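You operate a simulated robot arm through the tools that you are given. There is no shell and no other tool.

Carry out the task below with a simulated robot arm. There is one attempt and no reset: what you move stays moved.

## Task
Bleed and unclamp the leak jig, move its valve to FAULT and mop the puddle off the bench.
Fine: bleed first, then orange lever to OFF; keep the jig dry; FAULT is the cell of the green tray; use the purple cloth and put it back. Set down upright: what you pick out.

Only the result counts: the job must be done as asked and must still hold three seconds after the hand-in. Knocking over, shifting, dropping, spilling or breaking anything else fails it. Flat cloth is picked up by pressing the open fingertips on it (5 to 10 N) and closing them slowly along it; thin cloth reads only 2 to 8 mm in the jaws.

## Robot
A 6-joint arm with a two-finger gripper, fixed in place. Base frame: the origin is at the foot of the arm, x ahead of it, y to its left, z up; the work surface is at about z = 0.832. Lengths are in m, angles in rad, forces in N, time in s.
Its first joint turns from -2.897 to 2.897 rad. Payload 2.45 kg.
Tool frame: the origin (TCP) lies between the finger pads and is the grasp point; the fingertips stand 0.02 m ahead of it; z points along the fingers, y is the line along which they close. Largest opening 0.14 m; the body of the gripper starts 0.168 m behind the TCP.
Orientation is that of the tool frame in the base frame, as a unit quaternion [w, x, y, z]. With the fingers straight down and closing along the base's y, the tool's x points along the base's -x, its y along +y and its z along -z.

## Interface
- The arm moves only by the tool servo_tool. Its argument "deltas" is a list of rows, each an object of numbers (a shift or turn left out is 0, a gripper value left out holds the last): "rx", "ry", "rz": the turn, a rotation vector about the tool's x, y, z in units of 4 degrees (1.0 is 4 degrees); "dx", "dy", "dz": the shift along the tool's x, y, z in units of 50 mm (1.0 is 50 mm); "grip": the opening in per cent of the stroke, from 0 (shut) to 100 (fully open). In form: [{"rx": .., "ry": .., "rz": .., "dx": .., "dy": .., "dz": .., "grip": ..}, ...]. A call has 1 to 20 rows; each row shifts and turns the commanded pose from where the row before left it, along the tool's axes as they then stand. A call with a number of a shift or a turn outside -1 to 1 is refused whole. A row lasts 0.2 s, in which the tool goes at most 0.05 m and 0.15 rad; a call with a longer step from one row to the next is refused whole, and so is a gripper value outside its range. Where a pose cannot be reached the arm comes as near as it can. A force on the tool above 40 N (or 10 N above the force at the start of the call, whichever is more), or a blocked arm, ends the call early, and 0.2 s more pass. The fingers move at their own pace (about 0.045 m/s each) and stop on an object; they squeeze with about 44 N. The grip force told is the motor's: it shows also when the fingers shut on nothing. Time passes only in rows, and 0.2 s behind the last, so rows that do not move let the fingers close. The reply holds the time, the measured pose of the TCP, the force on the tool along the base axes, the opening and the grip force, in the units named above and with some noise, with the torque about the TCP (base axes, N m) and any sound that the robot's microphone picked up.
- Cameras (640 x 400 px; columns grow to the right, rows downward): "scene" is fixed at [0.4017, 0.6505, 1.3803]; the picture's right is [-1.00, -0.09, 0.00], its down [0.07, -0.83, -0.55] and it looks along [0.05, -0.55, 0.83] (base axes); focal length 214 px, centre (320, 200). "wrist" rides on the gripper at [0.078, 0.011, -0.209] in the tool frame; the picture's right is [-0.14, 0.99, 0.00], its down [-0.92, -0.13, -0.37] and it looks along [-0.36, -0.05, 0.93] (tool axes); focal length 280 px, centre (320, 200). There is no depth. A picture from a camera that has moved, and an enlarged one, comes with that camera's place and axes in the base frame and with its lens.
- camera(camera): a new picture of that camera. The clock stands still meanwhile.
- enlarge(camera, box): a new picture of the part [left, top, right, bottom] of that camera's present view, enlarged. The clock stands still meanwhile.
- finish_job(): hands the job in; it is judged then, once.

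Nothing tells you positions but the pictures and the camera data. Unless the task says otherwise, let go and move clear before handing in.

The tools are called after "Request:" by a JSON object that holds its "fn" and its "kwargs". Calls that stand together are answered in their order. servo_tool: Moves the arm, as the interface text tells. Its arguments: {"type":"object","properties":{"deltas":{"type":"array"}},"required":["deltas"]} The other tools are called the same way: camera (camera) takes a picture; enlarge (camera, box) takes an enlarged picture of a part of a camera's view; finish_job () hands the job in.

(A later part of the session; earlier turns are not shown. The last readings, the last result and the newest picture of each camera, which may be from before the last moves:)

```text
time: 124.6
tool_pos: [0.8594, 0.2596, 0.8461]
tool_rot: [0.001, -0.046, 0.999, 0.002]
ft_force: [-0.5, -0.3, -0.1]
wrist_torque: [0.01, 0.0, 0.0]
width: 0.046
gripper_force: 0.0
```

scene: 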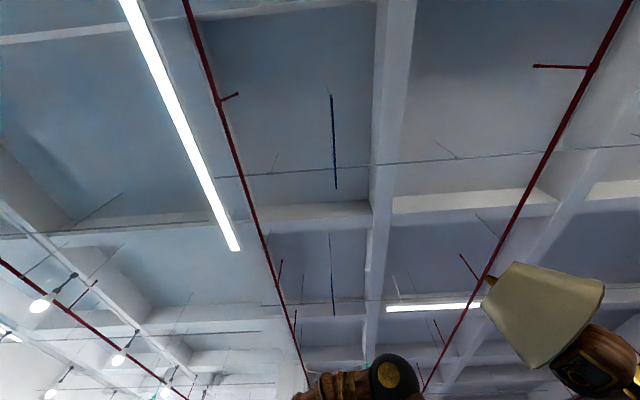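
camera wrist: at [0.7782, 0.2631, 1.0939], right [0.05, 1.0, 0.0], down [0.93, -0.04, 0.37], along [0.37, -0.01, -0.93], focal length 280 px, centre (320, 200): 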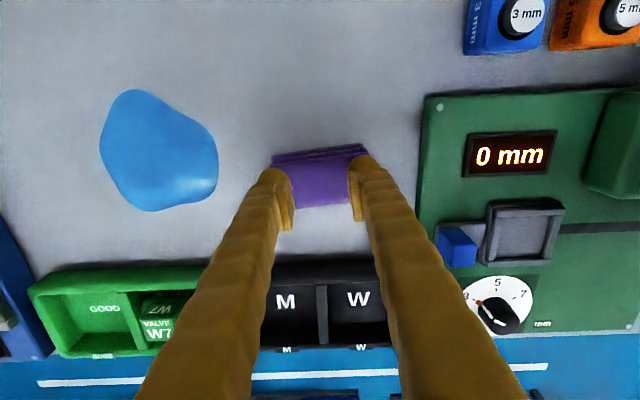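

Request:
{"fn": "servo_tool", "kwargs": {"deltas": [{"dz": 0.006}, {}, {}]}}

Request:
{"fn": "servo_tool", "kwargs": {"deltas": [{"dz": 0.006}, {}, {}]}}

Request:
{"fn": "servo_tool", "kwargs": {"deltas": [{"dz": 0.006}, {}, {}]}}

```text
time: 125.4
tool_pos: [0.8588, 0.259, 0.8463]
tool_rot: [0.001, -0.046, 0.999, 0.001]
ft_force: [0.2, -0.2, -0.2]
wrist_torque: [0.0, 0.04, 0.01]
width: 0.0463
gripper_force: 0.1
```

```text
time: 126.2
tool_pos: [0.8586, 0.2605, 0.8457]
tool_rot: [0.001, -0.046, 0.999, 0.001]
ft_force: [-0.1, 0.0, -0.2]
wrist_torque: [0.0, 0.0, -0.02]
width: 0.0463
gripper_force: 0.0
```

```text
time: 127.0
tool_pos: [0.8591, 0.2601, 0.8452]
tool_rot: [0.001, -0.046, 0.999, 0.001]
ft_force: [-0.2, -0.9, 3.2]
wrist_torque: [-0.06, -0.04, 0.02]
width: 0.0465
gripper_force: 0.4
```

Request:
{"fn": "servo_tool", "kwargs": {"deltas": [{"dz": 0.005}, {}, {}]}}

Request:
{"fn": "servo_tool", "kwargs": {"deltas": [{"dz": 0.003}, {}, {}]}}

```text
time: 127.8
tool_pos: [0.8579, 0.2605, 0.8452]
tool_rot: [0.001, -0.047, 0.999, 0.001]
ft_force: [-1.1, 0.8, 7.5]
wrist_torque: [-0.05, 0.02, 0.02]
width: 0.0463
gripper_force: 0.3
```

```text
time: 128.6
tool_pos: [0.8596, 0.2594, 0.844]
tool_rot: [0.002, -0.046, 0.999, 0.001]
ft_force: [0.5, 3.0, 15.2]
wrist_torque: [-0.04, -0.01, 0.01]
width: 0.0463
gripper_force: 0.2
```

Request:
{"fn": "servo_tool", "kwargs": {"deltas": [{"dz": -0.004}, {}, {}]}}

Request:
{"fn": "servo_tool", "kwargs": {"deltas": [{"grip": 32}, {"grip": 31}, {"grip": 30}, {}]}}

```text
time: 129.4
tool_pos: [0.8601, 0.2581, 0.8453]
tool_rot: [0.0, -0.046, 0.999, 0.001]
ft_force: [-1.5, 0.1, 17.5]
wrist_torque: [-0.09, 0.0, -0.03]
width: 0.0463
gripper_force: 0.4
```

```text
time: 130.4
tool_pos: [0.8585, 0.2594, 0.8448]
tool_rot: [0.001, -0.047, 0.999, 0.0]
ft_force: [1.4, -0.9, 21.3]
wrist_torque: [-0.18, -0.06, -0.01]
width: 0.0432
gripper_force: 0.5
```

Request:
{"fn": "servo_tool", "kwargs": {"deltas": [{"dz": -0.01}, {}, {}]}}

Request:
{"fn": "servo_tool", "kwargs": {"deltas": [{"dz": -0.003}, {}, {}]}}

```text
time: 131.2
tool_pos: [0.8575, 0.2595, 0.8456]
tool_rot: [0.001, -0.046, 0.999, 0.001]
ft_force: [2.6, -0.2, 12.0]
wrist_torque: [-0.08, -0.06, -0.01]
width: 0.043
gripper_force: 0.9
```

```text
time: 132.0
tool_pos: [0.8575, 0.2591, 0.8444]
tool_rot: [0.001, -0.047, 0.999, 0.001]
ft_force: [-0.9, 2.6, 7.1]
wrist_torque: [0.0, 0.01, 0.02]
width: 0.043
gripper_force: 0.3
```

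Request:
{"fn": "servo_tool", "kwargs": {"deltas": [{"grip": 29}, {"grip": 28}, {"grip": 27}, {"grip": 26}, {}]}}

Request:
{"fn": "servo_tool", "kwargs": {"deltas": [{"grip": 25}, {"grip": 24}, {"grip": 23}, {"grip": 22}, {}]}}

Request:
{"fn": "enlarge", "kwargs": {"camera": "wrist", "box": [240, 100, 400, 220]}}

```text
time: 133.2
tool_pos: [0.8596, 0.2594, 0.8456]
tool_rot: [0.001, -0.046, 0.999, 0.001]
ft_force: [0.6, 0.9, 6.6]
wrist_torque: [-0.01, -0.04, 0.0]
width: 0.0343
gripper_force: 0.0
```

```text
time: 134.4
tool_pos: [0.8576, 0.2594, 0.8455]
tool_rot: [0.001, -0.046, 0.999, 0.001]
ft_force: [-0.1, -0.6, 7.1]
wrist_torque: [-0.04, 0.01, 0.01]
width: 0.0297
gripper_force: 0.1
```

```text
3.33 times, centred on (320, 160) of wrist
camera zoom: at [0.7777, 0.2623, 1.0547], right [0.05, 1.0, 0.0], down [0.93, -0.04, 0.37], along [0.37, -0.01, -0.93], focal length 935 px, centre (320, 333)
```

zoom: 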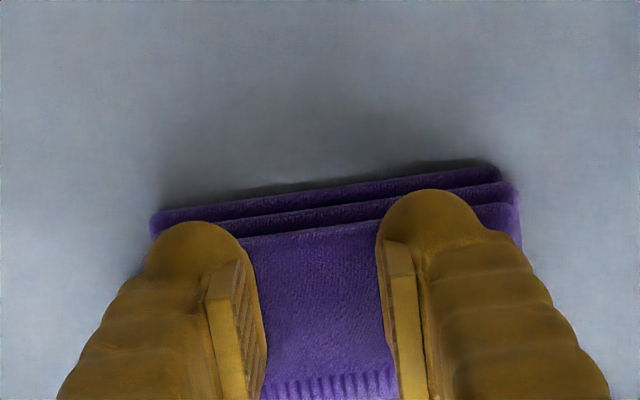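

Request:
{"fn": "servo_tool", "kwargs": {"deltas": [{"grip": 21}, {"grip": 20}, {"grip": 19}, {"grip": 18}, {}]}}

Request:
{"fn": "servo_tool", "kwargs": {"deltas": [{"grip": 17}, {"grip": 16}, {"grip": 15}, {"grip": 14}, {}]}}

Request:
{"fn": "servo_tool", "kwargs": {"deltas": [{"grip": 13}, {"grip": 12}, {"grip": 11}, {"grip": 10}, {}]}}

```text
time: 135.6
tool_pos: [0.8587, 0.259, 0.8461]
tool_rot: [0.0, -0.047, 0.999, 0.001]
ft_force: [0.5, 0.1, 7.1]
wrist_torque: [-0.04, -0.04, -0.02]
width: 0.0257
gripper_force: 0.3
```

```text
time: 136.8
tool_pos: [0.857, 0.259, 0.8443]
tool_rot: [0.001, -0.046, 0.999, 0.001]
ft_force: [0.6, -1.2, 7.0]
wrist_torque: [-0.04, -0.03, -0.03]
width: 0.0171
gripper_force: 0.1
```

```text
time: 138.0
tool_pos: [0.8585, 0.2591, 0.8458]
tool_rot: [0.0, -0.047, 0.999, 0.001]
ft_force: [0.3, 0.0, 6.1]
wrist_torque: [-0.03, -0.02, 0.01]
width: 0.0122
gripper_force: 0.1
```

Request:
{"fn": "servo_tool", "kwargs": {"deltas": [{"dz": 0.003}, {"grip": 9}, {"grip": 8}, {"grip": 7}, {"grip": 6}, {}]}}

Request:
{"fn": "servo_tool", "kwargs": {"deltas": [{"grip": 5}, {"grip": 4}, {"grip": 3}, {}]}}

Request:
{"fn": "enlarge", "kwargs": {"camera": "wrist", "box": [240, 100, 400, 220]}}

```text
time: 139.4
tool_pos: [0.8574, 0.26, 0.8458]
tool_rot: [0.001, -0.046, 0.999, 0.002]
ft_force: [0.3, 0.3, 4.5]
wrist_torque: [0.0, -0.04, 0.01]
width: 0.0063
gripper_force: 0.0
```

```text
time: 140.4
tool_pos: [0.8581, 0.259, 0.8449]
tool_rot: [0.001, -0.046, 0.999, 0.001]
ft_force: [0.3, -0.6, 2.2]
wrist_torque: [0.02, 0.01, 0.01]
width: 0.006
gripper_force: 22.6
```

```text
3.33 times, centred on (320, 160) of wrist
camera zoom: at [0.7778, 0.2625, 1.0546], right [0.05, 1.0, 0.0], down [0.93, -0.04, 0.37], along [0.37, -0.02, -0.93], focal length 935 px, centre (320, 333)
```

zoom: 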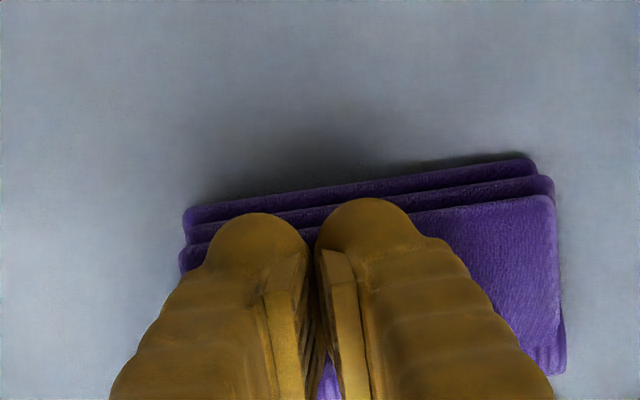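

Request:
{"fn": "servo_tool", "kwargs": {"deltas": [{"dz": 0.006}, {"grip": 2}, {"grip": 1}, {"grip": 0}, {}, {}]}}

Request:
{"fn": "servo_tool", "kwargs": {"deltas": [{"dz": 0.005}, {}, {}, {}]}}

```text
time: 141.8
tool_pos: [0.8589, 0.2596, 0.8448]
tool_rot: [0.002, -0.046, 0.999, 0.001]
ft_force: [0.0, -0.4, 5.5]
wrist_torque: [0.03, 0.02, 0.02]
width: 0.0059
gripper_force: 29.8
```

```text
time: 142.8
tool_pos: [0.8581, 0.2584, 0.845]
tool_rot: [0.002, -0.047, 0.999, 0.001]
ft_force: [0.1, -1.0, 7.0]
wrist_torque: [0.0, -0.04, 0.03]
width: 0.0061
gripper_force: 29.4
```

Closed at about 6 mm with the press at 7 N; now a very slow lift to see whether the width holds.

Request:
{"fn": "servo_tool", "kwargs": {"deltas": [{"dz": -0.01}, {"dz": -0.01}, {"dz": -0.01}, {"dz": -0.01}, {}]}}

Request:
{"fn": "servo_tool", "kwargs": {"deltas": [{"dz": -0.01}, {"dz": -0.01}, {"dz": -0.01}, {"dz": -0.01}, {}]}}

Request:
{"fn": "servo_tool", "kwargs": {"deltas": [{"dz": -0.02}, {"dz": -0.02}, {"dz": -0.02}, {"dz": -0.02}, {}]}}

Request:
{"fn": "enlarge", "kwargs": {"camera": "wrist", "box": [240, 100, 400, 220]}}

```text
time: 144.0
tool_pos: [0.8586, 0.2602, 0.8477]
tool_rot: [0.001, -0.047, 0.999, 0.001]
ft_force: [-0.1, 0.0, 0.6]
wrist_torque: [-0.01, -0.01, 0.0]
width: 0.0003
gripper_force: 29.4
```

```text
time: 145.2
tool_pos: [0.8594, 0.2591, 0.8494]
tool_rot: [0.001, -0.047, 0.999, 0.0]
ft_force: [0.1, -0.3, 0.5]
wrist_torque: [0.0, 0.02, 0.0]
width: 0.0002
gripper_force: 29.5
```

```text
time: 146.4
tool_pos: [0.8575, 0.2597, 0.8519]
tool_rot: [0.002, -0.047, 0.999, 0.001]
ft_force: [0.0, -0.4, 0.3]
wrist_torque: [0.0, 0.02, 0.03]
width: 0.0
gripper_force: 29.4
```

```text
3.33 times, centred on (320, 160) of wrist
camera zoom: at [0.7783, 0.2628, 1.062], right [0.05, 1.0, 0.0], down [0.93, -0.04, 0.37], along [0.37, -0.01, -0.93], focal length 935 px, centre (320, 333)
```

zoom: 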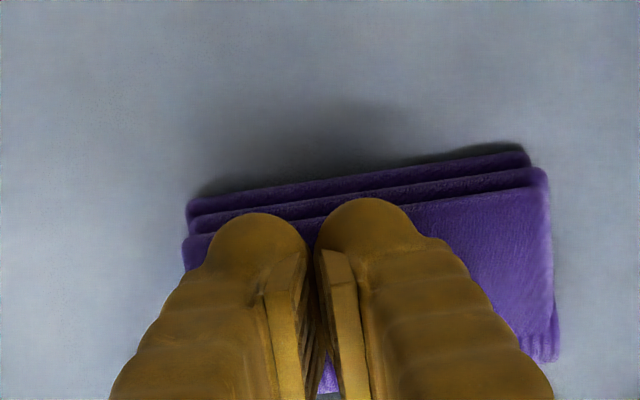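

The jaws closed on nothing: they read about 6 mm whenever pressed, so that is no proof of grip. The cloth slid to about y 0.274, with load mostly on the −y finger. I'll recentre, level the tips a little, and keep 6–9 N right through to full closure.

Request:
{"fn": "servo_tool", "kwargs": {"deltas": [{"dz": -0.3, "grip": 33}, {"dz": -0.2, "rx": 0.08}, {"dy": 0.28, "dx": -0.03}, {}, {}]}}

Request:
{"fn": "enlarge", "kwargs": {"camera": "wrist", "box": [240, 100, 400, 220]}}

```text
time: 147.6
tool_pos: [0.8579, 0.2745, 0.8783]
tool_rot: [0.001, -0.045, 0.999, -0.002]
ft_force: [-0.1, 0.1, 0.2]
wrist_torque: [0.03, -0.02, 0.04]
width: 0.0462
gripper_force: 0.2
```

```text
3.33 times, centred on (320, 160) of wrist
camera zoom: at [0.7772, 0.2782, 1.0872], right [0.05, 1.0, 0.0], down [0.93, -0.04, 0.37], along [0.37, -0.02, -0.93], focal length 935 px, centre (320, 333)
```

zoom: 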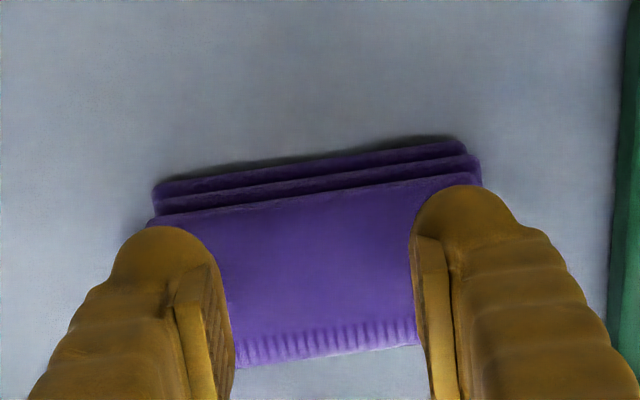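

Request:
{"fn": "servo_tool", "kwargs": {"deltas": [{"dz": 0.3}, {"dz": 0.2}, {"dz": 0.08}, {"dz": 0.03}, {}]}}

Request:
{"fn": "servo_tool", "kwargs": {"deltas": [{"dz": 0.01}, {}, {}]}}

Request:
{"fn": "servo_tool", "kwargs": {"deltas": [{"dz": 0.01}, {}, {}]}}

Request:
{"fn": "servo_tool", "kwargs": {"deltas": [{"dz": 0.008}, {}, {}]}}

```text
time: 148.8
tool_pos: [0.8589, 0.2735, 0.847]
tool_rot: [0.001, -0.045, 0.999, -0.002]
ft_force: [-0.3, -1.2, 0.6]
wrist_torque: [-0.03, -0.02, -0.01]
width: 0.0461
gripper_force: 0.1
```

```text
time: 149.6
tool_pos: [0.8597, 0.2734, 0.8478]
tool_rot: [0.0, -0.046, 0.999, -0.001]
ft_force: [-0.1, -0.5, -0.5]
wrist_torque: [-0.01, 0.01, -0.03]
width: 0.0462
gripper_force: 0.1
```

```text
time: 150.4
tool_pos: [0.8573, 0.2742, 0.847]
tool_rot: [0.001, -0.046, 0.999, -0.003]
ft_force: [-0.2, -0.1, 0.1]
wrist_torque: [0.02, 0.01, 0.0]
width: 0.0463
gripper_force: 0.1
```

```text
time: 151.2
tool_pos: [0.8583, 0.2743, 0.8466]
tool_rot: [0.001, -0.046, 0.999, -0.001]
ft_force: [0.0, -0.4, 0.2]
wrist_torque: [0.0, 0.03, -0.04]
width: 0.046
gripper_force: 0.0
```

Request:
{"fn": "servo_tool", "kwargs": {"deltas": [{"dz": 0.008}, {}, {}]}}

Request:
{"fn": "servo_tool", "kwargs": {"deltas": [{"dz": 0.006}, {}, {}]}}

Request:
{"fn": "servo_tool", "kwargs": {"deltas": [{"dz": 0.006}, {}, {}]}}

Request:
{"fn": "servo_tool", "kwargs": {"deltas": [{"dz": 0.004}, {}, {}]}}

```text
time: 152.0
tool_pos: [0.8583, 0.2742, 0.846]
tool_rot: [0.001, -0.045, 0.999, -0.001]
ft_force: [-0.5, -1.0, 0.1]
wrist_torque: [0.01, -0.04, 0.03]
width: 0.0461
gripper_force: 0.1
```

```text
time: 152.8
tool_pos: [0.8586, 0.2744, 0.8466]
tool_rot: [0.0, -0.045, 0.999, -0.001]
ft_force: [-0.1, 0.0, 1.5]
wrist_torque: [0.02, 0.02, -0.01]
width: 0.0464
gripper_force: 0.1
```

```text
time: 153.6
tool_pos: [0.8587, 0.2717, 0.8466]
tool_rot: [0.001, -0.045, 0.999, -0.002]
ft_force: [-1.5, 0.4, 2.1]
wrist_torque: [0.07, 0.02, 0.05]
width: 0.0465
gripper_force: 0.3
```

```text
time: 154.4
tool_pos: [0.8588, 0.2734, 0.8443]
tool_rot: [0.001, -0.046, 0.999, -0.002]
ft_force: [0.6, 2.1, 7.7]
wrist_torque: [0.13, 0.0, 0.01]
width: 0.0463
gripper_force: 0.6
```

Request:
{"fn": "servo_tool", "kwargs": {"deltas": [{"rx": -0.04}, {}, {}]}}

Request:
{"fn": "servo_tool", "kwargs": {"deltas": [{}, {}, {}]}}

```text
time: 155.2
tool_pos: [0.8586, 0.2734, 0.8448]
tool_rot: [0.001, -0.046, 0.999, 0.0]
ft_force: [1.1, -1.5, 7.6]
wrist_torque: [0.02, -0.02, 0.01]
width: 0.0467
gripper_force: 0.6
```

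```text
time: 156.0
tool_pos: [0.8584, 0.2729, 0.8455]
tool_rot: [0.001, -0.046, 0.999, -0.001]
ft_force: [-0.1, -0.9, 8.2]
wrist_torque: [0.03, -0.02, -0.03]
width: 0.0466
gripper_force: 0.0
```

Request:
{"fn": "servo_tool", "kwargs": {"deltas": [{"grip": 32}, {"grip": 31}, {"grip": 30}, {"grip": 29}, {"grip": 28}, {}]}}

Request:
{"fn": "servo_tool", "kwargs": {"deltas": [{"grip": 27}, {"grip": 26}, {"grip": 25}, {"grip": 24}, {"grip": 23}, {}]}}

Request:
{"fn": "enlarge", "kwargs": {"camera": "wrist", "box": [240, 100, 400, 220]}}

```text
time: 157.4
tool_pos: [0.8591, 0.2723, 0.8446]
tool_rot: [0.0, -0.046, 0.999, 0.0]
ft_force: [0.5, 0.9, 10.7]
wrist_torque: [0.05, -0.01, 0.02]
width: 0.0396
gripper_force: 0.6
```

```text
time: 158.8
tool_pos: [0.8587, 0.2731, 0.8461]
tool_rot: [0.001, -0.046, 0.999, 0.0]
ft_force: [0.4, 0.0, 14.5]
wrist_torque: [0.05, 0.0, -0.03]
width: 0.0327
gripper_force: 0.0
```

```text
3.33 times, centred on (320, 160) of wrist
camera zoom: at [0.778, 0.2768, 1.0544], right [0.05, 1.0, 0.0], down [0.93, -0.04, 0.37], along [0.37, -0.02, -0.93], focal length 935 px, centre (320, 333)
```

zoom: 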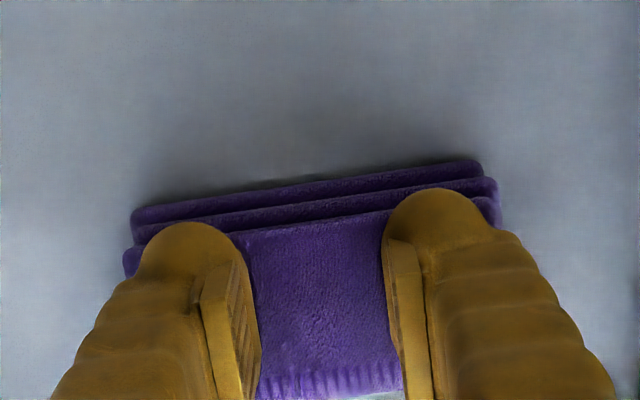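

Request:
{"fn": "servo_tool", "kwargs": {"deltas": [{"dz": -0.007}, {"grip": 22}, {"grip": 21}, {"grip": 20}, {}]}}

Request:
{"fn": "servo_tool", "kwargs": {"deltas": [{"grip": 19}, {"grip": 18}, {"grip": 17}, {}]}}

Request:
{"fn": "servo_tool", "kwargs": {"deltas": [{"grip": 16}, {"grip": 15}, {"grip": 14}, {}]}}

```text
time: 160.0
tool_pos: [0.8596, 0.2721, 0.8448]
tool_rot: [0.001, -0.045, 0.999, 0.0]
ft_force: [1.2, 0.2, 10.6]
wrist_torque: [0.02, 0.01, 0.02]
width: 0.0289
gripper_force: 0.6
```

```text
time: 161.0
tool_pos: [0.8581, 0.2727, 0.8446]
tool_rot: [0.001, -0.046, 0.999, 0.0]
ft_force: [1.2, 1.0, 11.7]
wrist_torque: [0.03, 0.03, -0.02]
width: 0.0238
gripper_force: 0.1
```

```text
time: 162.0
tool_pos: [0.8586, 0.2727, 0.8449]
tool_rot: [0.001, -0.045, 0.999, 0.001]
ft_force: [0.9, -0.4, 10.7]
wrist_torque: [0.04, -0.03, 0.01]
width: 0.0206
gripper_force: 0.6
```

Request:
{"fn": "servo_tool", "kwargs": {"deltas": [{"dz": -0.003}, {"grip": 13}, {"grip": 12}, {"grip": 11}, {}]}}

Request:
{"fn": "servo_tool", "kwargs": {"deltas": [{"grip": 10}, {"grip": 9}, {"grip": 8}, {}]}}

Request:
{"fn": "servo_tool", "kwargs": {"deltas": [{"grip": 7}, {"grip": 6}, {}]}}

Request:
{"fn": "servo_tool", "kwargs": {"deltas": [{"grip": 5}, {"grip": 4}, {}]}}

```text
time: 163.2
tool_pos: [0.8586, 0.2727, 0.8467]
tool_rot: [0.001, -0.046, 0.999, -0.001]
ft_force: [-0.1, 0.9, 8.5]
wrist_torque: [0.01, -0.03, -0.01]
width: 0.0147
gripper_force: 0.1
```

```text
time: 164.2
tool_pos: [0.8584, 0.2728, 0.8454]
tool_rot: [0.001, -0.047, 0.999, 0.0]
ft_force: [-0.3, -0.4, 6.3]
wrist_torque: [0.03, 0.01, 0.0]
width: 0.0108
gripper_force: 0.1
```

```text
time: 165.0
tool_pos: [0.8582, 0.2725, 0.845]
tool_rot: [0.001, -0.046, 0.999, -0.001]
ft_force: [-0.2, 0.0, 5.0]
wrist_torque: [0.02, 0.01, -0.03]
width: 0.0061
gripper_force: 0.1
```

```text
time: 165.8
tool_pos: [0.8585, 0.2735, 0.8451]
tool_rot: [0.001, -0.046, 0.999, 0.0]
ft_force: [0.8, -0.9, 4.6]
wrist_torque: [0.0, 0.02, -0.01]
width: 0.0057
gripper_force: 0.2
```

Request:
{"fn": "servo_tool", "kwargs": {"deltas": [{"dz": 0.006}, {}, {}]}}

Request:
{"fn": "servo_tool", "kwargs": {"deltas": [{"grip": 3}, {"grip": 2}, {}]}}

Request:
{"fn": "servo_tool", "kwargs": {"deltas": [{"grip": 1}, {"grip": 0}, {}]}}

Request:
{"fn": "enlarge", "kwargs": {"camera": "wrist", "box": [240, 100, 400, 220]}}

```text
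time: 166.6
tool_pos: [0.8578, 0.2732, 0.8452]
tool_rot: [0.001, -0.046, 0.999, 0.0]
ft_force: [-1.0, -1.3, 10.1]
wrist_torque: [-0.04, -0.01, -0.01]
width: 0.0058
gripper_force: 0.4
```

```text
time: 167.4
tool_pos: [0.8585, 0.2737, 0.8443]
tool_rot: [0.002, -0.047, 0.999, 0.0]
ft_force: [0.5, 2.3, 9.0]
wrist_torque: [0.01, 0.01, 0.01]
width: 0.006
gripper_force: 29.6
```

```text
time: 168.2
tool_pos: [0.8591, 0.2735, 0.8448]
tool_rot: [0.001, -0.046, 0.999, -0.001]
ft_force: [1.4, 0.1, 9.5]
wrist_torque: [0.0, -0.01, 0.0]
width: 0.0065
gripper_force: 29.5
```

```text
3.33 times, centred on (320, 160) of wrist
camera zoom: at [0.7781, 0.2767, 1.0542], right [0.05, 1.0, 0.0], down [0.93, -0.04, 0.37], along [0.37, -0.02, -0.93], focal length 935 px, centre (320, 333)
```

zoom: 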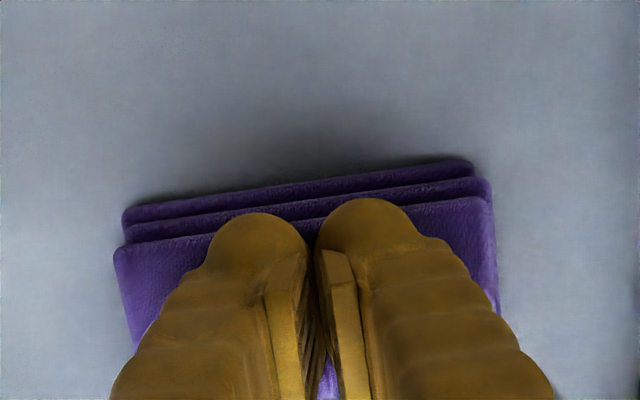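

Request:
{"fn": "servo_tool", "kwargs": {"deltas": [{}, {}, {}, {"dz": -0.02}, {"dz": -0.02}, {"dz": -0.02}, {"dz": -0.02}, {"dz": -0.02}, {"dz": -0.02}, {}]}}

Request:
{"fn": "enlarge", "kwargs": {"camera": "wrist", "box": [240, 100, 400, 220]}}

```text
time: 170.4
tool_pos: [0.8585, 0.2734, 0.8511]
tool_rot: [0.001, -0.045, 0.999, 0.001]
ft_force: [-0.7, 0.7, -0.2]
wrist_torque: [-0.01, 0.0, 0.0]
width: 0.0
gripper_force: 29.7
```

```text
3.33 times, centred on (320, 160) of wrist
camera zoom: at [0.7783, 0.2772, 1.0608], right [0.05, 1.0, 0.0], down [0.93, -0.04, 0.37], along [0.37, -0.02, -0.93], focal length 935 px, centre (320, 333)
```

zoom: 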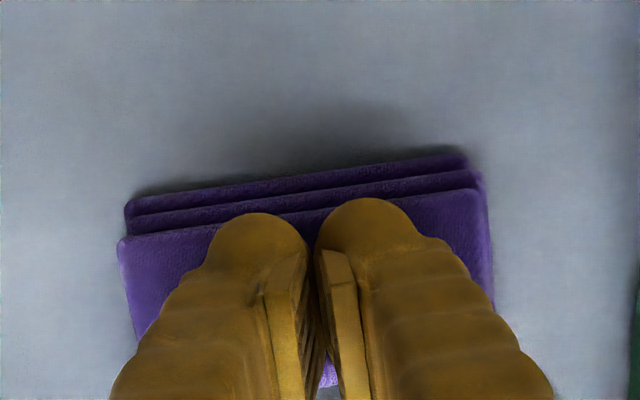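

Still not held, so I want the cloth's real thickness. I'll touch bare, dry bench just behind the cloth with closed fingers and compare heights.

Request:
{"fn": "servo_tool", "kwargs": {"deltas": [{"dz": -0.4}, {"dx": 0.8}, {"dx": 0.8}, {"dz": 0.3}, {"dz": 0.15}, {}, {}]}}

Request:
{"fn": "servo_tool", "kwargs": {"deltas": [{"dz": 0.02}, {"dz": 0.02}, {}]}}

Request:
{"fn": "servo_tool", "kwargs": {"deltas": [{"dz": 0.02}, {"dz": 0.02}, {}]}}

Request:
{"fn": "servo_tool", "kwargs": {"deltas": [{"dz": 0.02}, {"dz": 0.02}, {}]}}

```text
time: 172.0
tool_pos: [0.778, 0.2665, 0.8491]
tool_rot: [0.002, -0.045, 0.999, 0.0]
ft_force: [-0.3, 0.4, -0.2]
wrist_torque: [-0.02, 0.01, -0.02]
width: 0.0002
gripper_force: 30.0
```

```text
time: 172.8
tool_pos: [0.7792, 0.2658, 0.8465]
tool_rot: [0.001, -0.046, 0.999, 0.001]
ft_force: [0.4, -0.8, 0.5]
wrist_torque: [0.0, -0.01, -0.04]
width: 0.0001
gripper_force: 29.0
```

```text
time: 173.6
tool_pos: [0.7794, 0.266, 0.8455]
tool_rot: [0.0, -0.047, 0.999, -0.001]
ft_force: [0.6, -0.3, -0.1]
wrist_torque: [0.03, 0.03, -0.03]
width: 0.0001
gripper_force: 29.5
```

```text
time: 174.4
tool_pos: [0.7778, 0.2675, 0.8431]
tool_rot: [0.001, -0.047, 0.999, 0.0]
ft_force: [1.2, 0.7, -1.1]
wrist_torque: [0.02, 0.02, -0.01]
width: 0.0003
gripper_force: 29.4
```

Request:
{"fn": "servo_tool", "kwargs": {"deltas": [{"dz": 0.02}, {"dz": 0.02}, {}]}}

Request:
{"fn": "servo_tool", "kwargs": {"deltas": [{"dz": 0.02}, {"dz": 0.02}, {}]}}

Request:
{"fn": "servo_tool", "kwargs": {"deltas": [{"dz": 0.02}, {"dz": 0.02}, {}]}}

Request:
{"fn": "servo_tool", "kwargs": {"deltas": [{"dz": 0.02}, {"dz": 0.02}, {}]}}

```text
time: 175.2
tool_pos: [0.7775, 0.2663, 0.839]
tool_rot: [0.001, -0.046, 0.999, -0.001]
ft_force: [0.4, 0.7, -0.5]
wrist_torque: [0.02, 0.01, -0.03]
width: 0.0001
gripper_force: 29.6
```

```text
time: 176.0
tool_pos: [0.7773, 0.2664, 0.8379]
tool_rot: [0.001, -0.046, 0.999, 0.001]
ft_force: [0.7, 0.4, 0.0]
wrist_torque: [-0.01, 0.0, 0.0]
width: 0.0
gripper_force: 29.2
```

```text
time: 176.8
tool_pos: [0.7795, 0.2666, 0.837]
tool_rot: [0.001, -0.047, 0.999, 0.0]
ft_force: [-0.7, 0.2, 0.4]
wrist_torque: [-0.03, 0.0, 0.02]
width: 0.0
gripper_force: 29.4
```

```text
time: 177.6
tool_pos: [0.7786, 0.2672, 0.8348]
tool_rot: [0.001, -0.046, 0.999, -0.001]
ft_force: [0.3, 0.2, -0.5]
wrist_torque: [-0.03, -0.03, 0.01]
width: 0.0
gripper_force: 29.0
```

Request:
{"fn": "servo_tool", "kwargs": {"deltas": [{"dz": 0.02}, {"dz": 0.02}, {}]}}

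Request:
{"fn": "servo_tool", "kwargs": {"deltas": [{"dz": 0.02}, {"dz": 0.02}, {}]}}

Request:
{"fn": "servo_tool", "kwargs": {"deltas": [{"dz": 0.02}, {"dz": 0.02}, {}]}}

Request:
{"fn": "camera", "kwargs": {"camera": "wrist"}}

```text
time: 178.4
tool_pos: [0.7785, 0.2659, 0.8329]
tool_rot: [0.001, -0.047, 0.999, 0.001]
ft_force: [-0.3, 0.6, -0.4]
wrist_torque: [-0.02, 0.0, -0.02]
width: 0.0
gripper_force: 29.3
```

```text
time: 179.2
tool_pos: [0.7793, 0.2649, 0.8304]
tool_rot: [0.002, -0.046, 0.999, 0.0]
ft_force: [0.2, -0.5, 0.3]
wrist_torque: [0.0, 0.0, -0.01]
width: 0.0002
gripper_force: 29.2
```

```text
time: 180.0
tool_pos: [0.7789, 0.2667, 0.8289]
tool_rot: [0.001, -0.047, 0.999, -0.001]
ft_force: [-0.2, -0.6, 0.4]
wrist_torque: [0.01, 0.01, 0.01]
width: 0.0003
gripper_force: 29.8
```

```text
taken
camera wrist: at [0.6989, 0.2701, 1.0382], right [0.05, 1.0, 0.0], down [0.93, -0.04, 0.37], along [0.37, -0.02, -0.93], focal length 280 px, centre (320, 200)
```

wrist: 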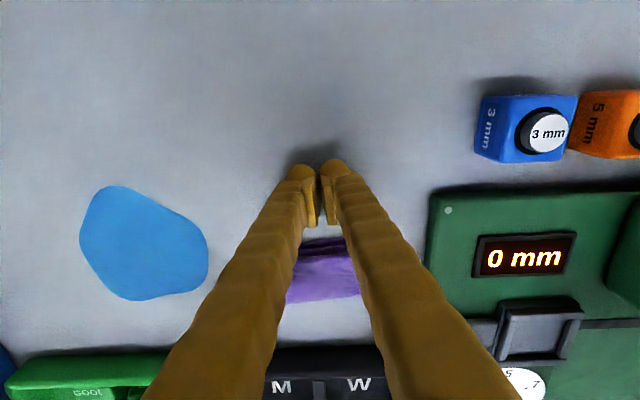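

Request:
{"fn": "servo_tool", "kwargs": {"deltas": [{"dz": 0.02}, {"dz": 0.02}, {}]}}

Request:
{"fn": "servo_tool", "kwargs": {"deltas": [{"dz": 0.02}, {"dz": 0.02}, {}]}}

Request:
{"fn": "servo_tool", "kwargs": {"deltas": [{"dz": 0.02}, {"dz": 0.02}, {}]}}

Request:
{"fn": "servo_tool", "kwargs": {"deltas": [{"dz": 0.02}, {"dz": 0.02}, {}]}}

```text
time: 180.8
tool_pos: [0.779, 0.2659, 0.8272]
tool_rot: [0.0, -0.047, 0.999, 0.0]
ft_force: [0.1, 0.4, -0.7]
wrist_torque: [0.03, 0.03, 0.02]
width: 0.0001
gripper_force: 29.4
```

```text
time: 181.6
tool_pos: [0.7801, 0.2665, 0.8255]
tool_rot: [0.001, -0.046, 0.999, 0.0]
ft_force: [0.3, -0.2, 0.1]
wrist_torque: [-0.02, -0.01, 0.03]
width: 0.0
gripper_force: 29.8
```

```text
time: 182.4
tool_pos: [0.7789, 0.2662, 0.822]
tool_rot: [0.001, -0.046, 0.999, 0.0]
ft_force: [0.3, -0.2, -0.3]
wrist_torque: [0.0, 0.03, 0.01]
width: 0.0
gripper_force: 29.5
```

```text
time: 183.2
tool_pos: [0.7791, 0.2665, 0.8208]
tool_rot: [0.001, -0.046, 0.999, 0.0]
ft_force: [-0.5, -0.3, 0.7]
wrist_torque: [0.0, -0.03, -0.02]
width: 0.0
gripper_force: 29.4
```

Request:
{"fn": "servo_tool", "kwargs": {"deltas": [{"dz": 0.02}, {"dz": 0.02}, {}]}}

Request:
{"fn": "servo_tool", "kwargs": {"deltas": [{"dz": 0.02}, {"dz": 0.02}, {}]}}

Request:
{"fn": "servo_tool", "kwargs": {"deltas": [{"dz": 0.02}, {"dz": 0.02}, {}]}}

Request:
{"fn": "camera", "kwargs": {"camera": "wrist"}}

```text
time: 184.0
tool_pos: [0.7786, 0.2663, 0.8196]
tool_rot: [0.001, -0.046, 0.999, 0.0]
ft_force: [-8.3, -4.1, 18.3]
wrist_torque: [-0.09, 0.14, -0.02]
width: 0.0
gripper_force: 29.3
```

```text
time: 184.4
tool_pos: [0.7788, 0.2664, 0.8195]
tool_rot: [0.001, -0.046, 0.999, -0.001]
ft_force: [-6.0, 0.0, 12.7]
wrist_torque: [0.04, 0.12, 0.02]
width: 0.0001
gripper_force: 29.6
stopped in row 2: the force on the tool passed its limit at 43 N (the readings are from after the stop); the commanded pose is now the measured one
```

```text
time: 185.0
tool_pos: [0.7783, 0.2661, 0.8211]
tool_rot: [0.0, -0.047, 0.999, -0.001]
ft_force: [-5.7, 1.2, 13.5]
wrist_torque: [0.03, 0.14, -0.03]
width: 0.0
gripper_force: 28.8
stopped in row 2: the force on the tool passed its limit at 44 N (the readings are from after the stop); the commanded pose is now the measured one
```

```text
taken
camera wrist: at [0.698, 0.2697, 1.0285], right [0.05, 1.0, 0.0], down [0.93, -0.04, 0.37], along [0.37, -0.02, -0.93], focal length 280 px, centre (320, 200)
```

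wrist: 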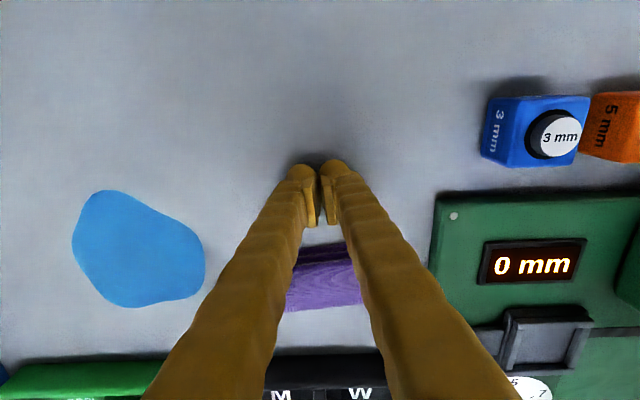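

The bench is touched at TCP z≈0.820, while the cloth's top was touched at 0.8455. So the folded cloth is a pad about 25 mm thick and 94 mm long, and I'll grip it by its two ends instead.

Request:
{"fn": "servo_tool", "kwargs": {"deltas": [{"dz": -0.3}, {"dz": -0.7}, {"dz": -0.5, "grip": 82}, {"dx": -0.8, "dy": -0.02, "rz": -0.15}, {"dx": -0.84, "dy": -0.02}, {}, {}]}}

Request:
{"fn": "camera", "kwargs": {"camera": "wrist"}}

Request:
{"fn": "enlarge", "kwargs": {"camera": "wrist", "box": [220, 90, 420, 240]}}

```text
time: 186.6
tool_pos: [0.8604, 0.272, 0.8945]
tool_rot: [0.001, -0.052, 0.999, -0.001]
ft_force: [-0.2, 0.7, 0.5]
wrist_torque: [0.0, -0.02, -0.01]
width: 0.1059
gripper_force: 0.0
```

```text
taken
camera wrist: at [0.7802, 0.2754, 1.103], right [0.04, 1.0, 0.0], down [0.93, -0.03, 0.37], along [0.37, -0.01, -0.93], focal length 280 px, centre (320, 200)
```

wrist: 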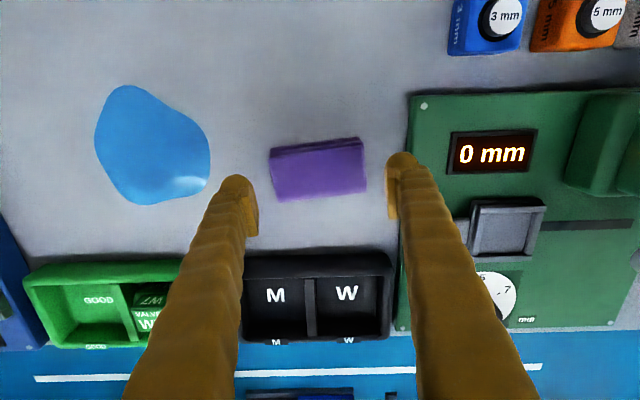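

```text
2.67 times, centred on (320, 165) of wrist
camera zoom: at [0.7802, 0.2754, 1.103], right [0.04, 1.0, 0.0], down [0.93, -0.03, 0.37], along [0.37, -0.01, -0.93], focal length 748 px, centre (320, 293)
```

zoom: 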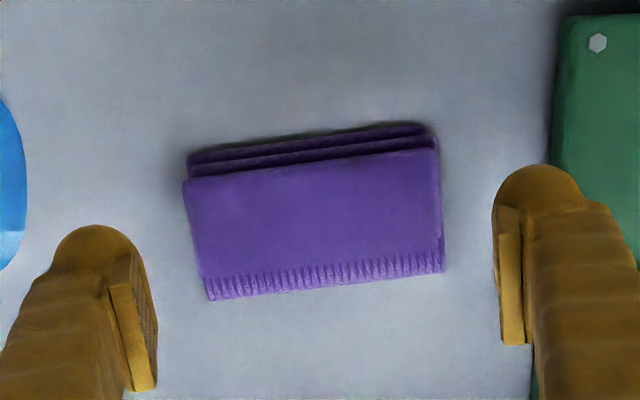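

Request:
{"fn": "servo_tool", "kwargs": {"deltas": [{"dz": 0.4}, {"dz": 0.4}, {"dz": 0.3}, {"dz": 0.15}, {"dz": 0.1}, {}]}}

Request:
{"fn": "camera", "kwargs": {"camera": "wrist"}}

```text
time: 188.0
tool_pos: [0.8604, 0.2725, 0.8265]
tool_rot: [0.002, -0.052, 0.999, 0.0]
ft_force: [0.3, -0.2, 0.5]
wrist_torque: [-0.02, -0.01, 0.02]
width: 0.1147
gripper_force: 0.1
```

```text
taken
camera wrist: at [0.7802, 0.2748, 1.036], right [0.04, 1.0, 0.0], down [0.93, -0.03, 0.37], along [0.37, -0.01, -0.93], focal length 280 px, centre (320, 200)
```

wrist: 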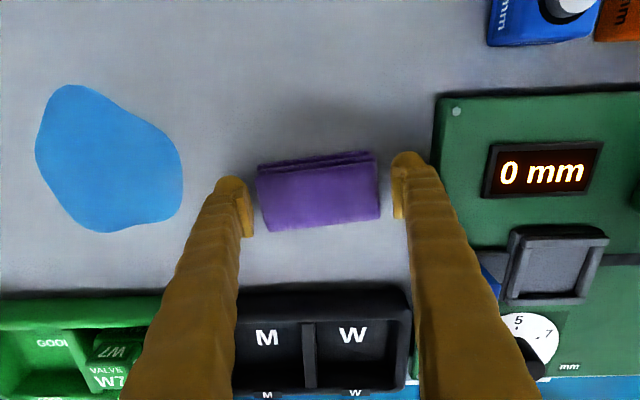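

Request:
{"fn": "servo_tool", "kwargs": {"deltas": [{"grip": 78}, {"grip": 75}, {"grip": 72}, {"grip": 70}, {"grip": 68}, {}]}}

Request:
{"fn": "servo_tool", "kwargs": {"deltas": [{"grip": 66}, {"grip": 65}, {"grip": 64}, {}, {}]}}

Request:
{"fn": "camera", "kwargs": {"camera": "wrist"}}

```text
time: 189.4
tool_pos: [0.8594, 0.2722, 0.8272]
tool_rot: [0.002, -0.052, 0.999, -0.001]
ft_force: [-0.8, 0.5, 2.8]
wrist_torque: [-0.04, 0.0, 0.0]
width: 0.098
gripper_force: 44.1
```

```text
time: 190.6
tool_pos: [0.8605, 0.2722, 0.8268]
tool_rot: [0.002, -0.052, 0.999, -0.001]
ft_force: [0.7, 0.0, 3.0]
wrist_torque: [-0.01, -0.04, -0.06]
width: 0.0982
gripper_force: 43.9
```

```text
taken
camera wrist: at [0.7802, 0.2748, 1.0361], right [0.04, 1.0, 0.0], down [0.93, -0.03, 0.37], along [0.37, -0.01, -0.93], focal length 280 px, centre (320, 200)
```

wrist: 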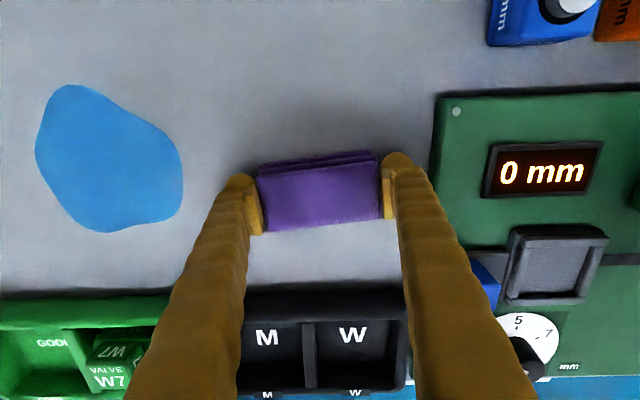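

The pad is firmly held (98 mm, 44 N). I'll lift a little to verify before carrying it to the puddle, which spans roughly x 0.77–0.90, y 0.03–0.155 with the bench at z≈0.80.

Request:
{"fn": "servo_tool", "kwargs": {"deltas": [{"dz": -0.1}, {"dz": -0.15}, {"dz": -0.25}, {}]}}

Request:
{"fn": "camera", "kwargs": {"camera": "wrist"}}

```text
time: 191.6
tool_pos: [0.8608, 0.2721, 0.8511]
tool_rot: [0.001, -0.051, 0.999, -0.001]
ft_force: [0.9, 0.0, -1.5]
wrist_torque: [0.01, 0.05, 0.02]
width: 0.0983
gripper_force: 44.7
```

```text
taken
camera wrist: at [0.7801, 0.2742, 1.06], right [0.04, 1.0, 0.0], down [0.93, -0.03, 0.37], along [0.37, -0.01, -0.93], focal length 280 px, centre (320, 200)
```

wrist: 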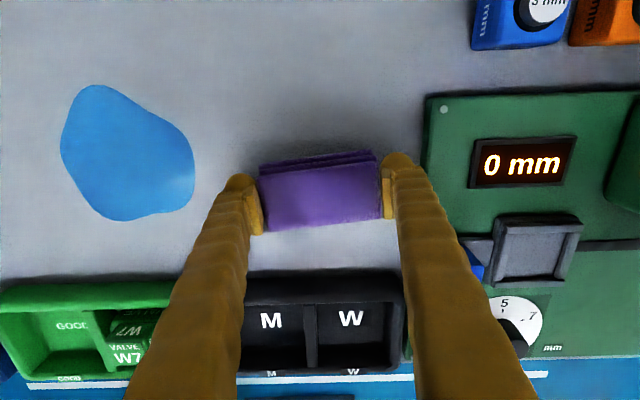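

Request:
{"fn": "servo_tool", "kwargs": {"deltas": [{"rz": 0.75}, {"rz": 0.75}, {"dy": -0.75, "dx": 0.17}, {"dy": -0.75, "dx": 0.17}, {"dy": -0.75, "dx": 0.18}, {}]}}

Request:
{"fn": "camera", "kwargs": {"camera": "wrist"}}

```text
time: 193.0
tool_pos: [0.8349, 0.1585, 0.8505]
tool_rot: [0.003, 0.002, 1.0, 0.0]
ft_force: [-0.6, -0.5, -0.1]
wrist_torque: [0.01, 0.01, 0.02]
width: 0.0982
gripper_force: 44.0
```

```text
taken
camera wrist: at [0.7542, 0.1694, 1.0592], right [0.14, 0.99, 0.0], down [0.92, -0.13, 0.37], along [0.37, -0.05, -0.93], focal length 280 px, centre (320, 200)
```

wrist: 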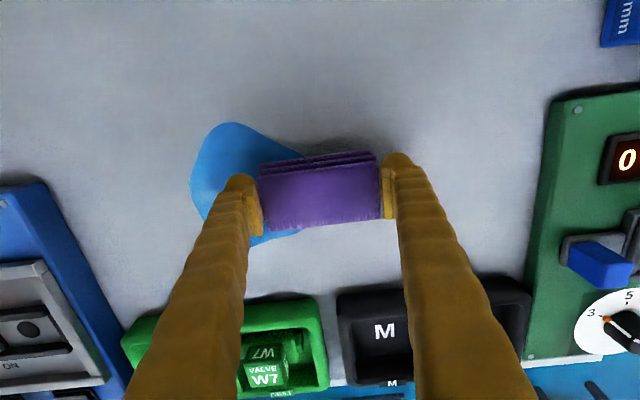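

Request:
{"fn": "servo_tool", "kwargs": {"deltas": [{"dx": 0.5, "dy": 0.1}, {"dx": 0.45}, {"dz": 0.3}, {"dz": 0.12}, {}]}}

Request:
{"fn": "servo_tool", "kwargs": {"deltas": [{"dz": 0.02}, {"dz": 0.02}, {}, {}]}}

Request:
{"fn": "servo_tool", "kwargs": {"deltas": [{"dz": 0.015}, {}, {}]}}

```text
time: 194.2
tool_pos: [0.7862, 0.165, 0.8298]
tool_rot: [0.001, 0.0, 1.0, -0.001]
ft_force: [0.2, 0.3, -0.6]
wrist_torque: [-0.01, 0.0, -0.02]
width: 0.0981
gripper_force: 43.4
```

```text
time: 195.2
tool_pos: [0.7863, 0.1647, 0.828]
tool_rot: [0.002, 0.001, 1.0, 0.001]
ft_force: [0.1, -0.5, -0.7]
wrist_torque: [-0.01, -0.02, -0.01]
width: 0.098
gripper_force: 43.7
```

```text
time: 196.0
tool_pos: [0.786, 0.1658, 0.8263]
tool_rot: [0.002, 0.002, 1.0, 0.0]
ft_force: [-0.2, -0.4, -0.1]
wrist_torque: [0.0, 0.01, 0.01]
width: 0.0982
gripper_force: 44.1
```

Request:
{"fn": "servo_tool", "kwargs": {"deltas": [{"dz": 0.01}, {}, {}]}}

Request:
{"fn": "servo_tool", "kwargs": {"deltas": [{"dz": 0.01}, {}, {}]}}

Request:
{"fn": "servo_tool", "kwargs": {"deltas": [{"dz": 0.008}, {}, {}]}}

```text
time: 196.8
tool_pos: [0.7865, 0.1637, 0.8283]
tool_rot: [0.002, 0.0, 1.0, 0.0]
ft_force: [-0.3, 0.1, 1.7]
wrist_torque: [-0.03, 0.04, 0.01]
width: 0.0981
gripper_force: 43.4
```

```text
time: 197.6
tool_pos: [0.7867, 0.1639, 0.8274]
tool_rot: [0.001, 0.001, 1.0, 0.0]
ft_force: [1.3, -1.4, 10.3]
wrist_torque: [-0.08, 0.02, -0.01]
width: 0.0982
gripper_force: 44.2
```

```text
time: 198.4
tool_pos: [0.7863, 0.1653, 0.827]
tool_rot: [0.003, 0.0, 1.0, 0.0]
ft_force: [-4.6, -3.0, 30.1]
wrist_torque: [-0.12, 0.2, 0.0]
width: 0.0982
gripper_force: 44.2
```

Request:
{"fn": "servo_tool", "kwargs": {"deltas": [{"dz": -0.012}, {}, {}]}}

Request:
{"fn": "servo_tool", "kwargs": {"deltas": [{"dy": -0.1}, {"dy": -0.1}, {}]}}

```text
time: 199.2
tool_pos: [0.7866, 0.1647, 0.8271]
tool_rot: [0.002, 0.0, 1.0, 0.0]
ft_force: [2.8, 3.4, 18.0]
wrist_torque: [0.06, -0.04, 0.02]
width: 0.0982
gripper_force: 44.1
```

```text
time: 200.0
tool_pos: [0.7881, 0.1533, 0.8266]
tool_rot: [0.001, 0.001, 1.0, 0.001]
ft_force: [0.4, 5.7, 11.8]
wrist_torque: [0.13, 0.03, 0.01]
width: 0.0982
gripper_force: 44.7
```

Request:
{"fn": "servo_tool", "kwargs": {"deltas": [{"dy": -0.15}, {"dy": -0.15}, {"dy": -0.15}, {"dy": -0.15}, {"dy": -0.15}, {"dy": -0.15}, {}]}}

Request:
{"fn": "camera", "kwargs": {"camera": "wrist"}}

```text
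time: 201.6
tool_pos: [0.7862, 0.1089, 0.8261]
tool_rot: [0.002, 0.0, 1.0, 0.0]
ft_force: [0.6, -0.3, -1.0]
wrist_torque: [0.0, 0.03, 0.0]
width: 0.0981
gripper_force: 43.9
```

```text
taken
camera wrist: at [0.7066, 0.1206, 1.0361], right [0.14, 0.99, 0.0], down [0.92, -0.13, 0.37], along [0.37, -0.05, -0.93], focal length 280 px, centre (320, 200)
```

wrist: 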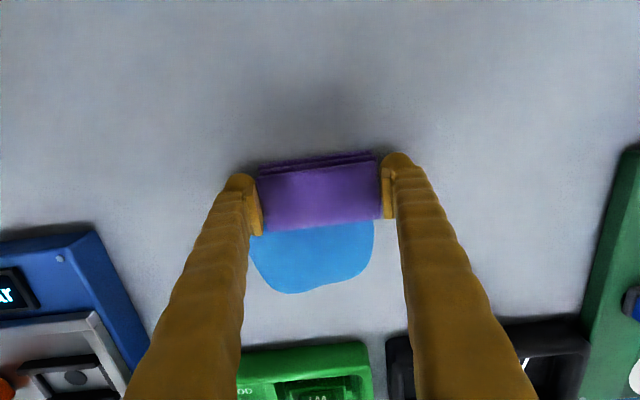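

Request:
{"fn": "servo_tool", "kwargs": {"deltas": [{"dz": 0.012}, {}, {}]}}

Request:
{"fn": "servo_tool", "kwargs": {"deltas": [{"dz": 0.006}, {}, {}]}}

```text
time: 202.4
tool_pos: [0.7875, 0.1094, 0.8268]
tool_rot: [0.002, 0.0, 1.0, -0.001]
ft_force: [-2.6, -2.1, 13.7]
wrist_torque: [-0.06, 0.17, 0.02]
width: 0.0983
gripper_force: 44.4
```

```text
time: 203.2
tool_pos: [0.7864, 0.1093, 0.8276]
tool_rot: [0.002, 0.001, 1.0, 0.0]
ft_force: [0.3, 0.9, 24.7]
wrist_torque: [-0.07, 0.11, -0.01]
width: 0.0983
gripper_force: 43.8
```

Request:
{"fn": "servo_tool", "kwargs": {"deltas": [{"dz": -0.004}, {"dy": -0.15}, {"dy": -0.15}, {"dy": -0.15}, {"dy": -0.15}, {}]}}

Request:
{"fn": "servo_tool", "kwargs": {"deltas": [{"dz": 0.003}, {"dy": -0.15}, {"dy": -0.15}, {"dy": -0.15}, {"dy": -0.15}, {}]}}

Request:
{"fn": "camera", "kwargs": {"camera": "wrist"}}

```text
time: 204.6
tool_pos: [0.7859, 0.0772, 0.8269]
tool_rot: [0.001, 0.001, 1.0, 0.0]
ft_force: [-0.2, -0.7, -0.2]
wrist_torque: [0.03, -0.05, -0.01]
width: 0.0983
gripper_force: 44.5
```

```text
time: 206.0
tool_pos: [0.7865, 0.0495, 0.8263]
tool_rot: [0.002, 0.002, 1.0, 0.0]
ft_force: [0.4, -0.5, 8.1]
wrist_torque: [0.03, 0.08, -0.01]
width: 0.0983
gripper_force: 44.0
```

```text
taken
camera wrist: at [0.7066, 0.0609, 1.0356], right [0.14, 0.99, 0.0], down [0.92, -0.13, 0.37], along [0.37, -0.05, -0.93], focal length 280 px, centre (320, 200)
```

wrist: 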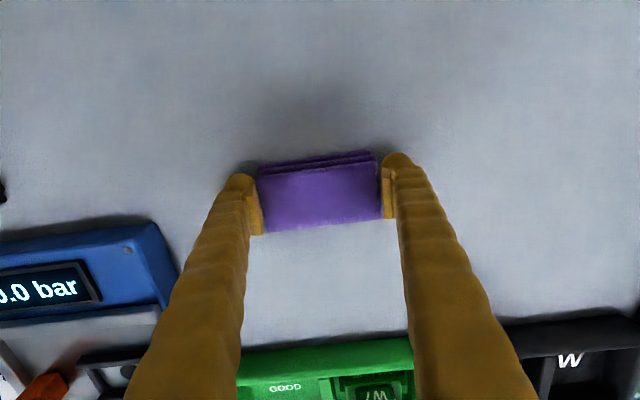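

The puddle has vanished from view. I'll lift the pad, move back toward +y and check the bench for any remainder.

Request:
{"fn": "servo_tool", "kwargs": {"deltas": [{"dz": -0.2}, {"dz": -0.4}, {"dy": 0.6}, {"dy": 0.8}, {"dy": 0.8}, {"dy": 0.8}, {"dy": 0.8}, {}]}}

Request:
{"fn": "camera", "kwargs": {"camera": "wrist"}}

```text
time: 207.8
tool_pos: [0.7873, 0.2422, 0.8556]
tool_rot: [0.001, 0.002, 1.0, 0.0]
ft_force: [0.2, 0.6, 0.3]
wrist_torque: [0.02, -0.03, 0.02]
width: 0.098
gripper_force: 43.8
```

```text
taken
camera wrist: at [0.7069, 0.254, 1.0644], right [0.14, 0.99, 0.0], down [0.92, -0.13, 0.37], along [0.37, -0.05, -0.93], focal length 280 px, centre (320, 200)
```

wrist: 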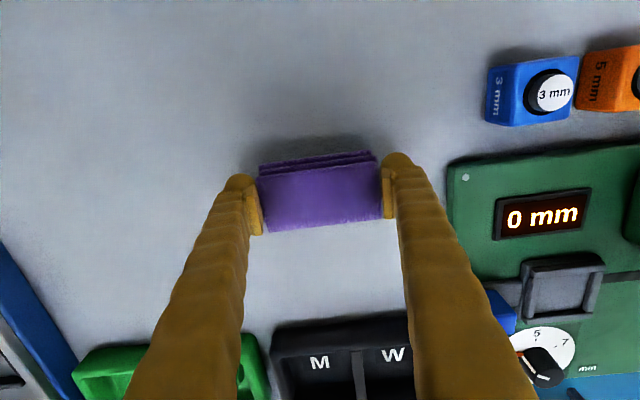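

Request:
{"fn": "servo_tool", "kwargs": {"deltas": [{"rz": -0.87}, {"dx": -0.784, "dy": 0.04}, {"dx": -0.784, "dy": 0.045}, {"dz": 0.3}, {"dz": 0.15}, {"dz": 0.05}, {}]}}

Request:
{"fn": "camera", "kwargs": {"camera": "wrist"}}

```text
time: 209.4
tool_pos: [0.8659, 0.248, 0.8323]
tool_rot: [0.003, -0.029, 1.0, -0.001]
ft_force: [-0.3, 0.6, -0.4]
wrist_torque: [-0.01, -0.01, 0.0]
width: 0.0986
gripper_force: 43.9
```

```text
taken
camera wrist: at [0.7847, 0.2545, 1.041], right [0.08, 1.0, 0.0], down [0.93, -0.07, 0.37], along [0.37, -0.03, -0.93], focal length 280 px, centre (320, 200)
```

wrist: 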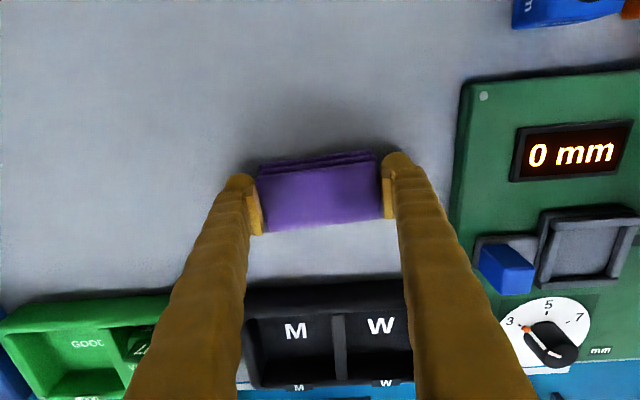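

Request:
{"fn": "servo_tool", "kwargs": {"deltas": [{"dy": 0.06}, {"dz": 0.04}, {"dz": 0.03}, {}]}}

Request:
{"fn": "servo_tool", "kwargs": {"deltas": [{"dz": 0.016}, {}, {}]}}

Request:
{"fn": "servo_tool", "kwargs": {"deltas": [{"dz": 0.01}, {}, {}]}}

```text
time: 210.4
tool_pos: [0.8639, 0.2524, 0.828]
tool_rot: [0.002, -0.029, 1.0, -0.001]
ft_force: [0.1, 0.2, -0.8]
wrist_torque: [0.02, -0.03, -0.01]
width: 0.0981
gripper_force: 44.1
```

```text
time: 211.2
tool_pos: [0.865, 0.2519, 0.8273]
tool_rot: [0.002, -0.029, 1.0, 0.0]
ft_force: [0.0, -0.2, -0.7]
wrist_torque: [0.03, -0.01, -0.01]
width: 0.0978
gripper_force: 44.0
```

```text
time: 212.0
tool_pos: [0.8653, 0.2523, 0.8282]
tool_rot: [0.001, -0.029, 1.0, 0.0]
ft_force: [-0.2, 0.7, 6.0]
wrist_torque: [0.03, 0.21, -0.01]
width: 0.098
gripper_force: 43.7
```

Contact at 6 N; I'll release the cloth, lift clear and inspect the cloth, bench, valve and jig.

Request:
{"fn": "servo_tool", "kwargs": {"deltas": [{"grip": 74}, {"grip": 80}, {}, {}, {"dz": -0.2}, {"dz": -0.6}, {"dz": -0.8}, {"dz": -0.8}, {}]}}

Request:
{"fn": "camera", "kwargs": {"camera": "wrist"}}

Request:
{"fn": "enlarge", "kwargs": {"camera": "wrist", "box": [220, 90, 420, 240]}}

```text
time: 214.0
tool_pos: [0.8636, 0.2504, 0.945]
tool_rot: [0.002, -0.029, 1.0, 0.0]
ft_force: [0.4, -0.5, -0.9]
wrist_torque: [-0.01, -0.02, 0.01]
width: 0.1122
gripper_force: 0.1
```

```text
taken
camera wrist: at [0.7832, 0.2572, 1.1542], right [0.08, 1.0, 0.0], down [0.93, -0.07, 0.37], along [0.37, -0.03, -0.93], focal length 280 px, centre (320, 200)
```

wrist: 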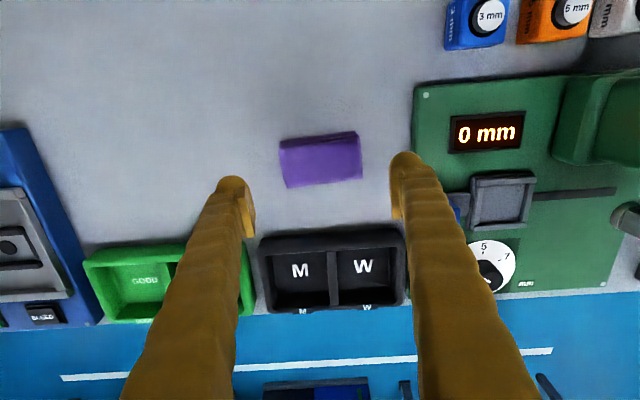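

```text
2.67 times, centred on (320, 165) of wrist
camera zoom: at [0.7832, 0.2572, 1.1542], right [0.08, 1.0, 0.0], down [0.93, -0.07, 0.37], along [0.37, -0.03, -0.93], focal length 748 px, centre (320, 293)
```

zoom: 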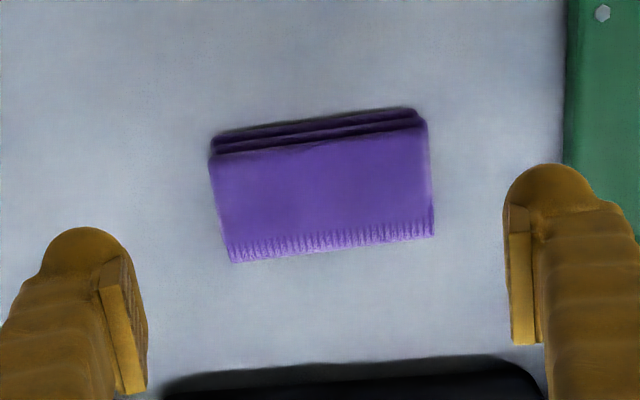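

I'll return to the exact pose of the earlier reference picture to compare the cloth's position with its original place.

Request:
{"fn": "servo_tool", "kwargs": {"deltas": [{"dz": -0.73, "grip": 100}, {"rz": 0.83}, {"dx": 0.8, "dy": -0.5}, {"dx": 0.81, "dy": -0.51}, {}, {}]}}

Request:
{"fn": "camera", "kwargs": {"camera": "wrist"}}

Request:
{"fn": "enlarge", "kwargs": {"camera": "wrist", "box": [310, 160, 420, 240]}}

```text
time: 215.4
tool_pos: [0.7858, 0.1988, 0.981]
tool_rot: [0.002, -0.001, 1.0, 0.0]
ft_force: [-0.2, -0.5, -0.7]
wrist_torque: [0.02, 0.03, -0.02]
width: 0.1402
gripper_force: 0.0
```

```text
taken
camera wrist: at [0.706, 0.2101, 1.1911], right [0.14, 0.99, 0.0], down [0.92, -0.13, 0.37], along [0.37, -0.05, -0.93], focal length 280 px, centre (320, 200)
```

wrist: 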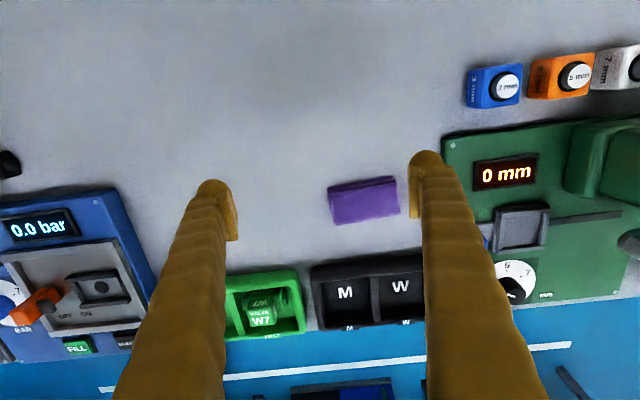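

```text
5.00 times, centred on (365, 200) of wrist
camera zoom: at [0.706, 0.2101, 1.1911], right [0.14, 0.99, 0.0], down [0.92, -0.13, 0.37], along [0.37, -0.05, -0.93], focal length 1402 px, centre (95, 200)
```

zoom: 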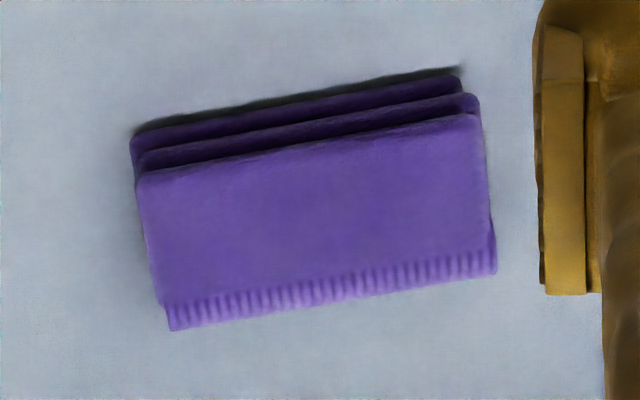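

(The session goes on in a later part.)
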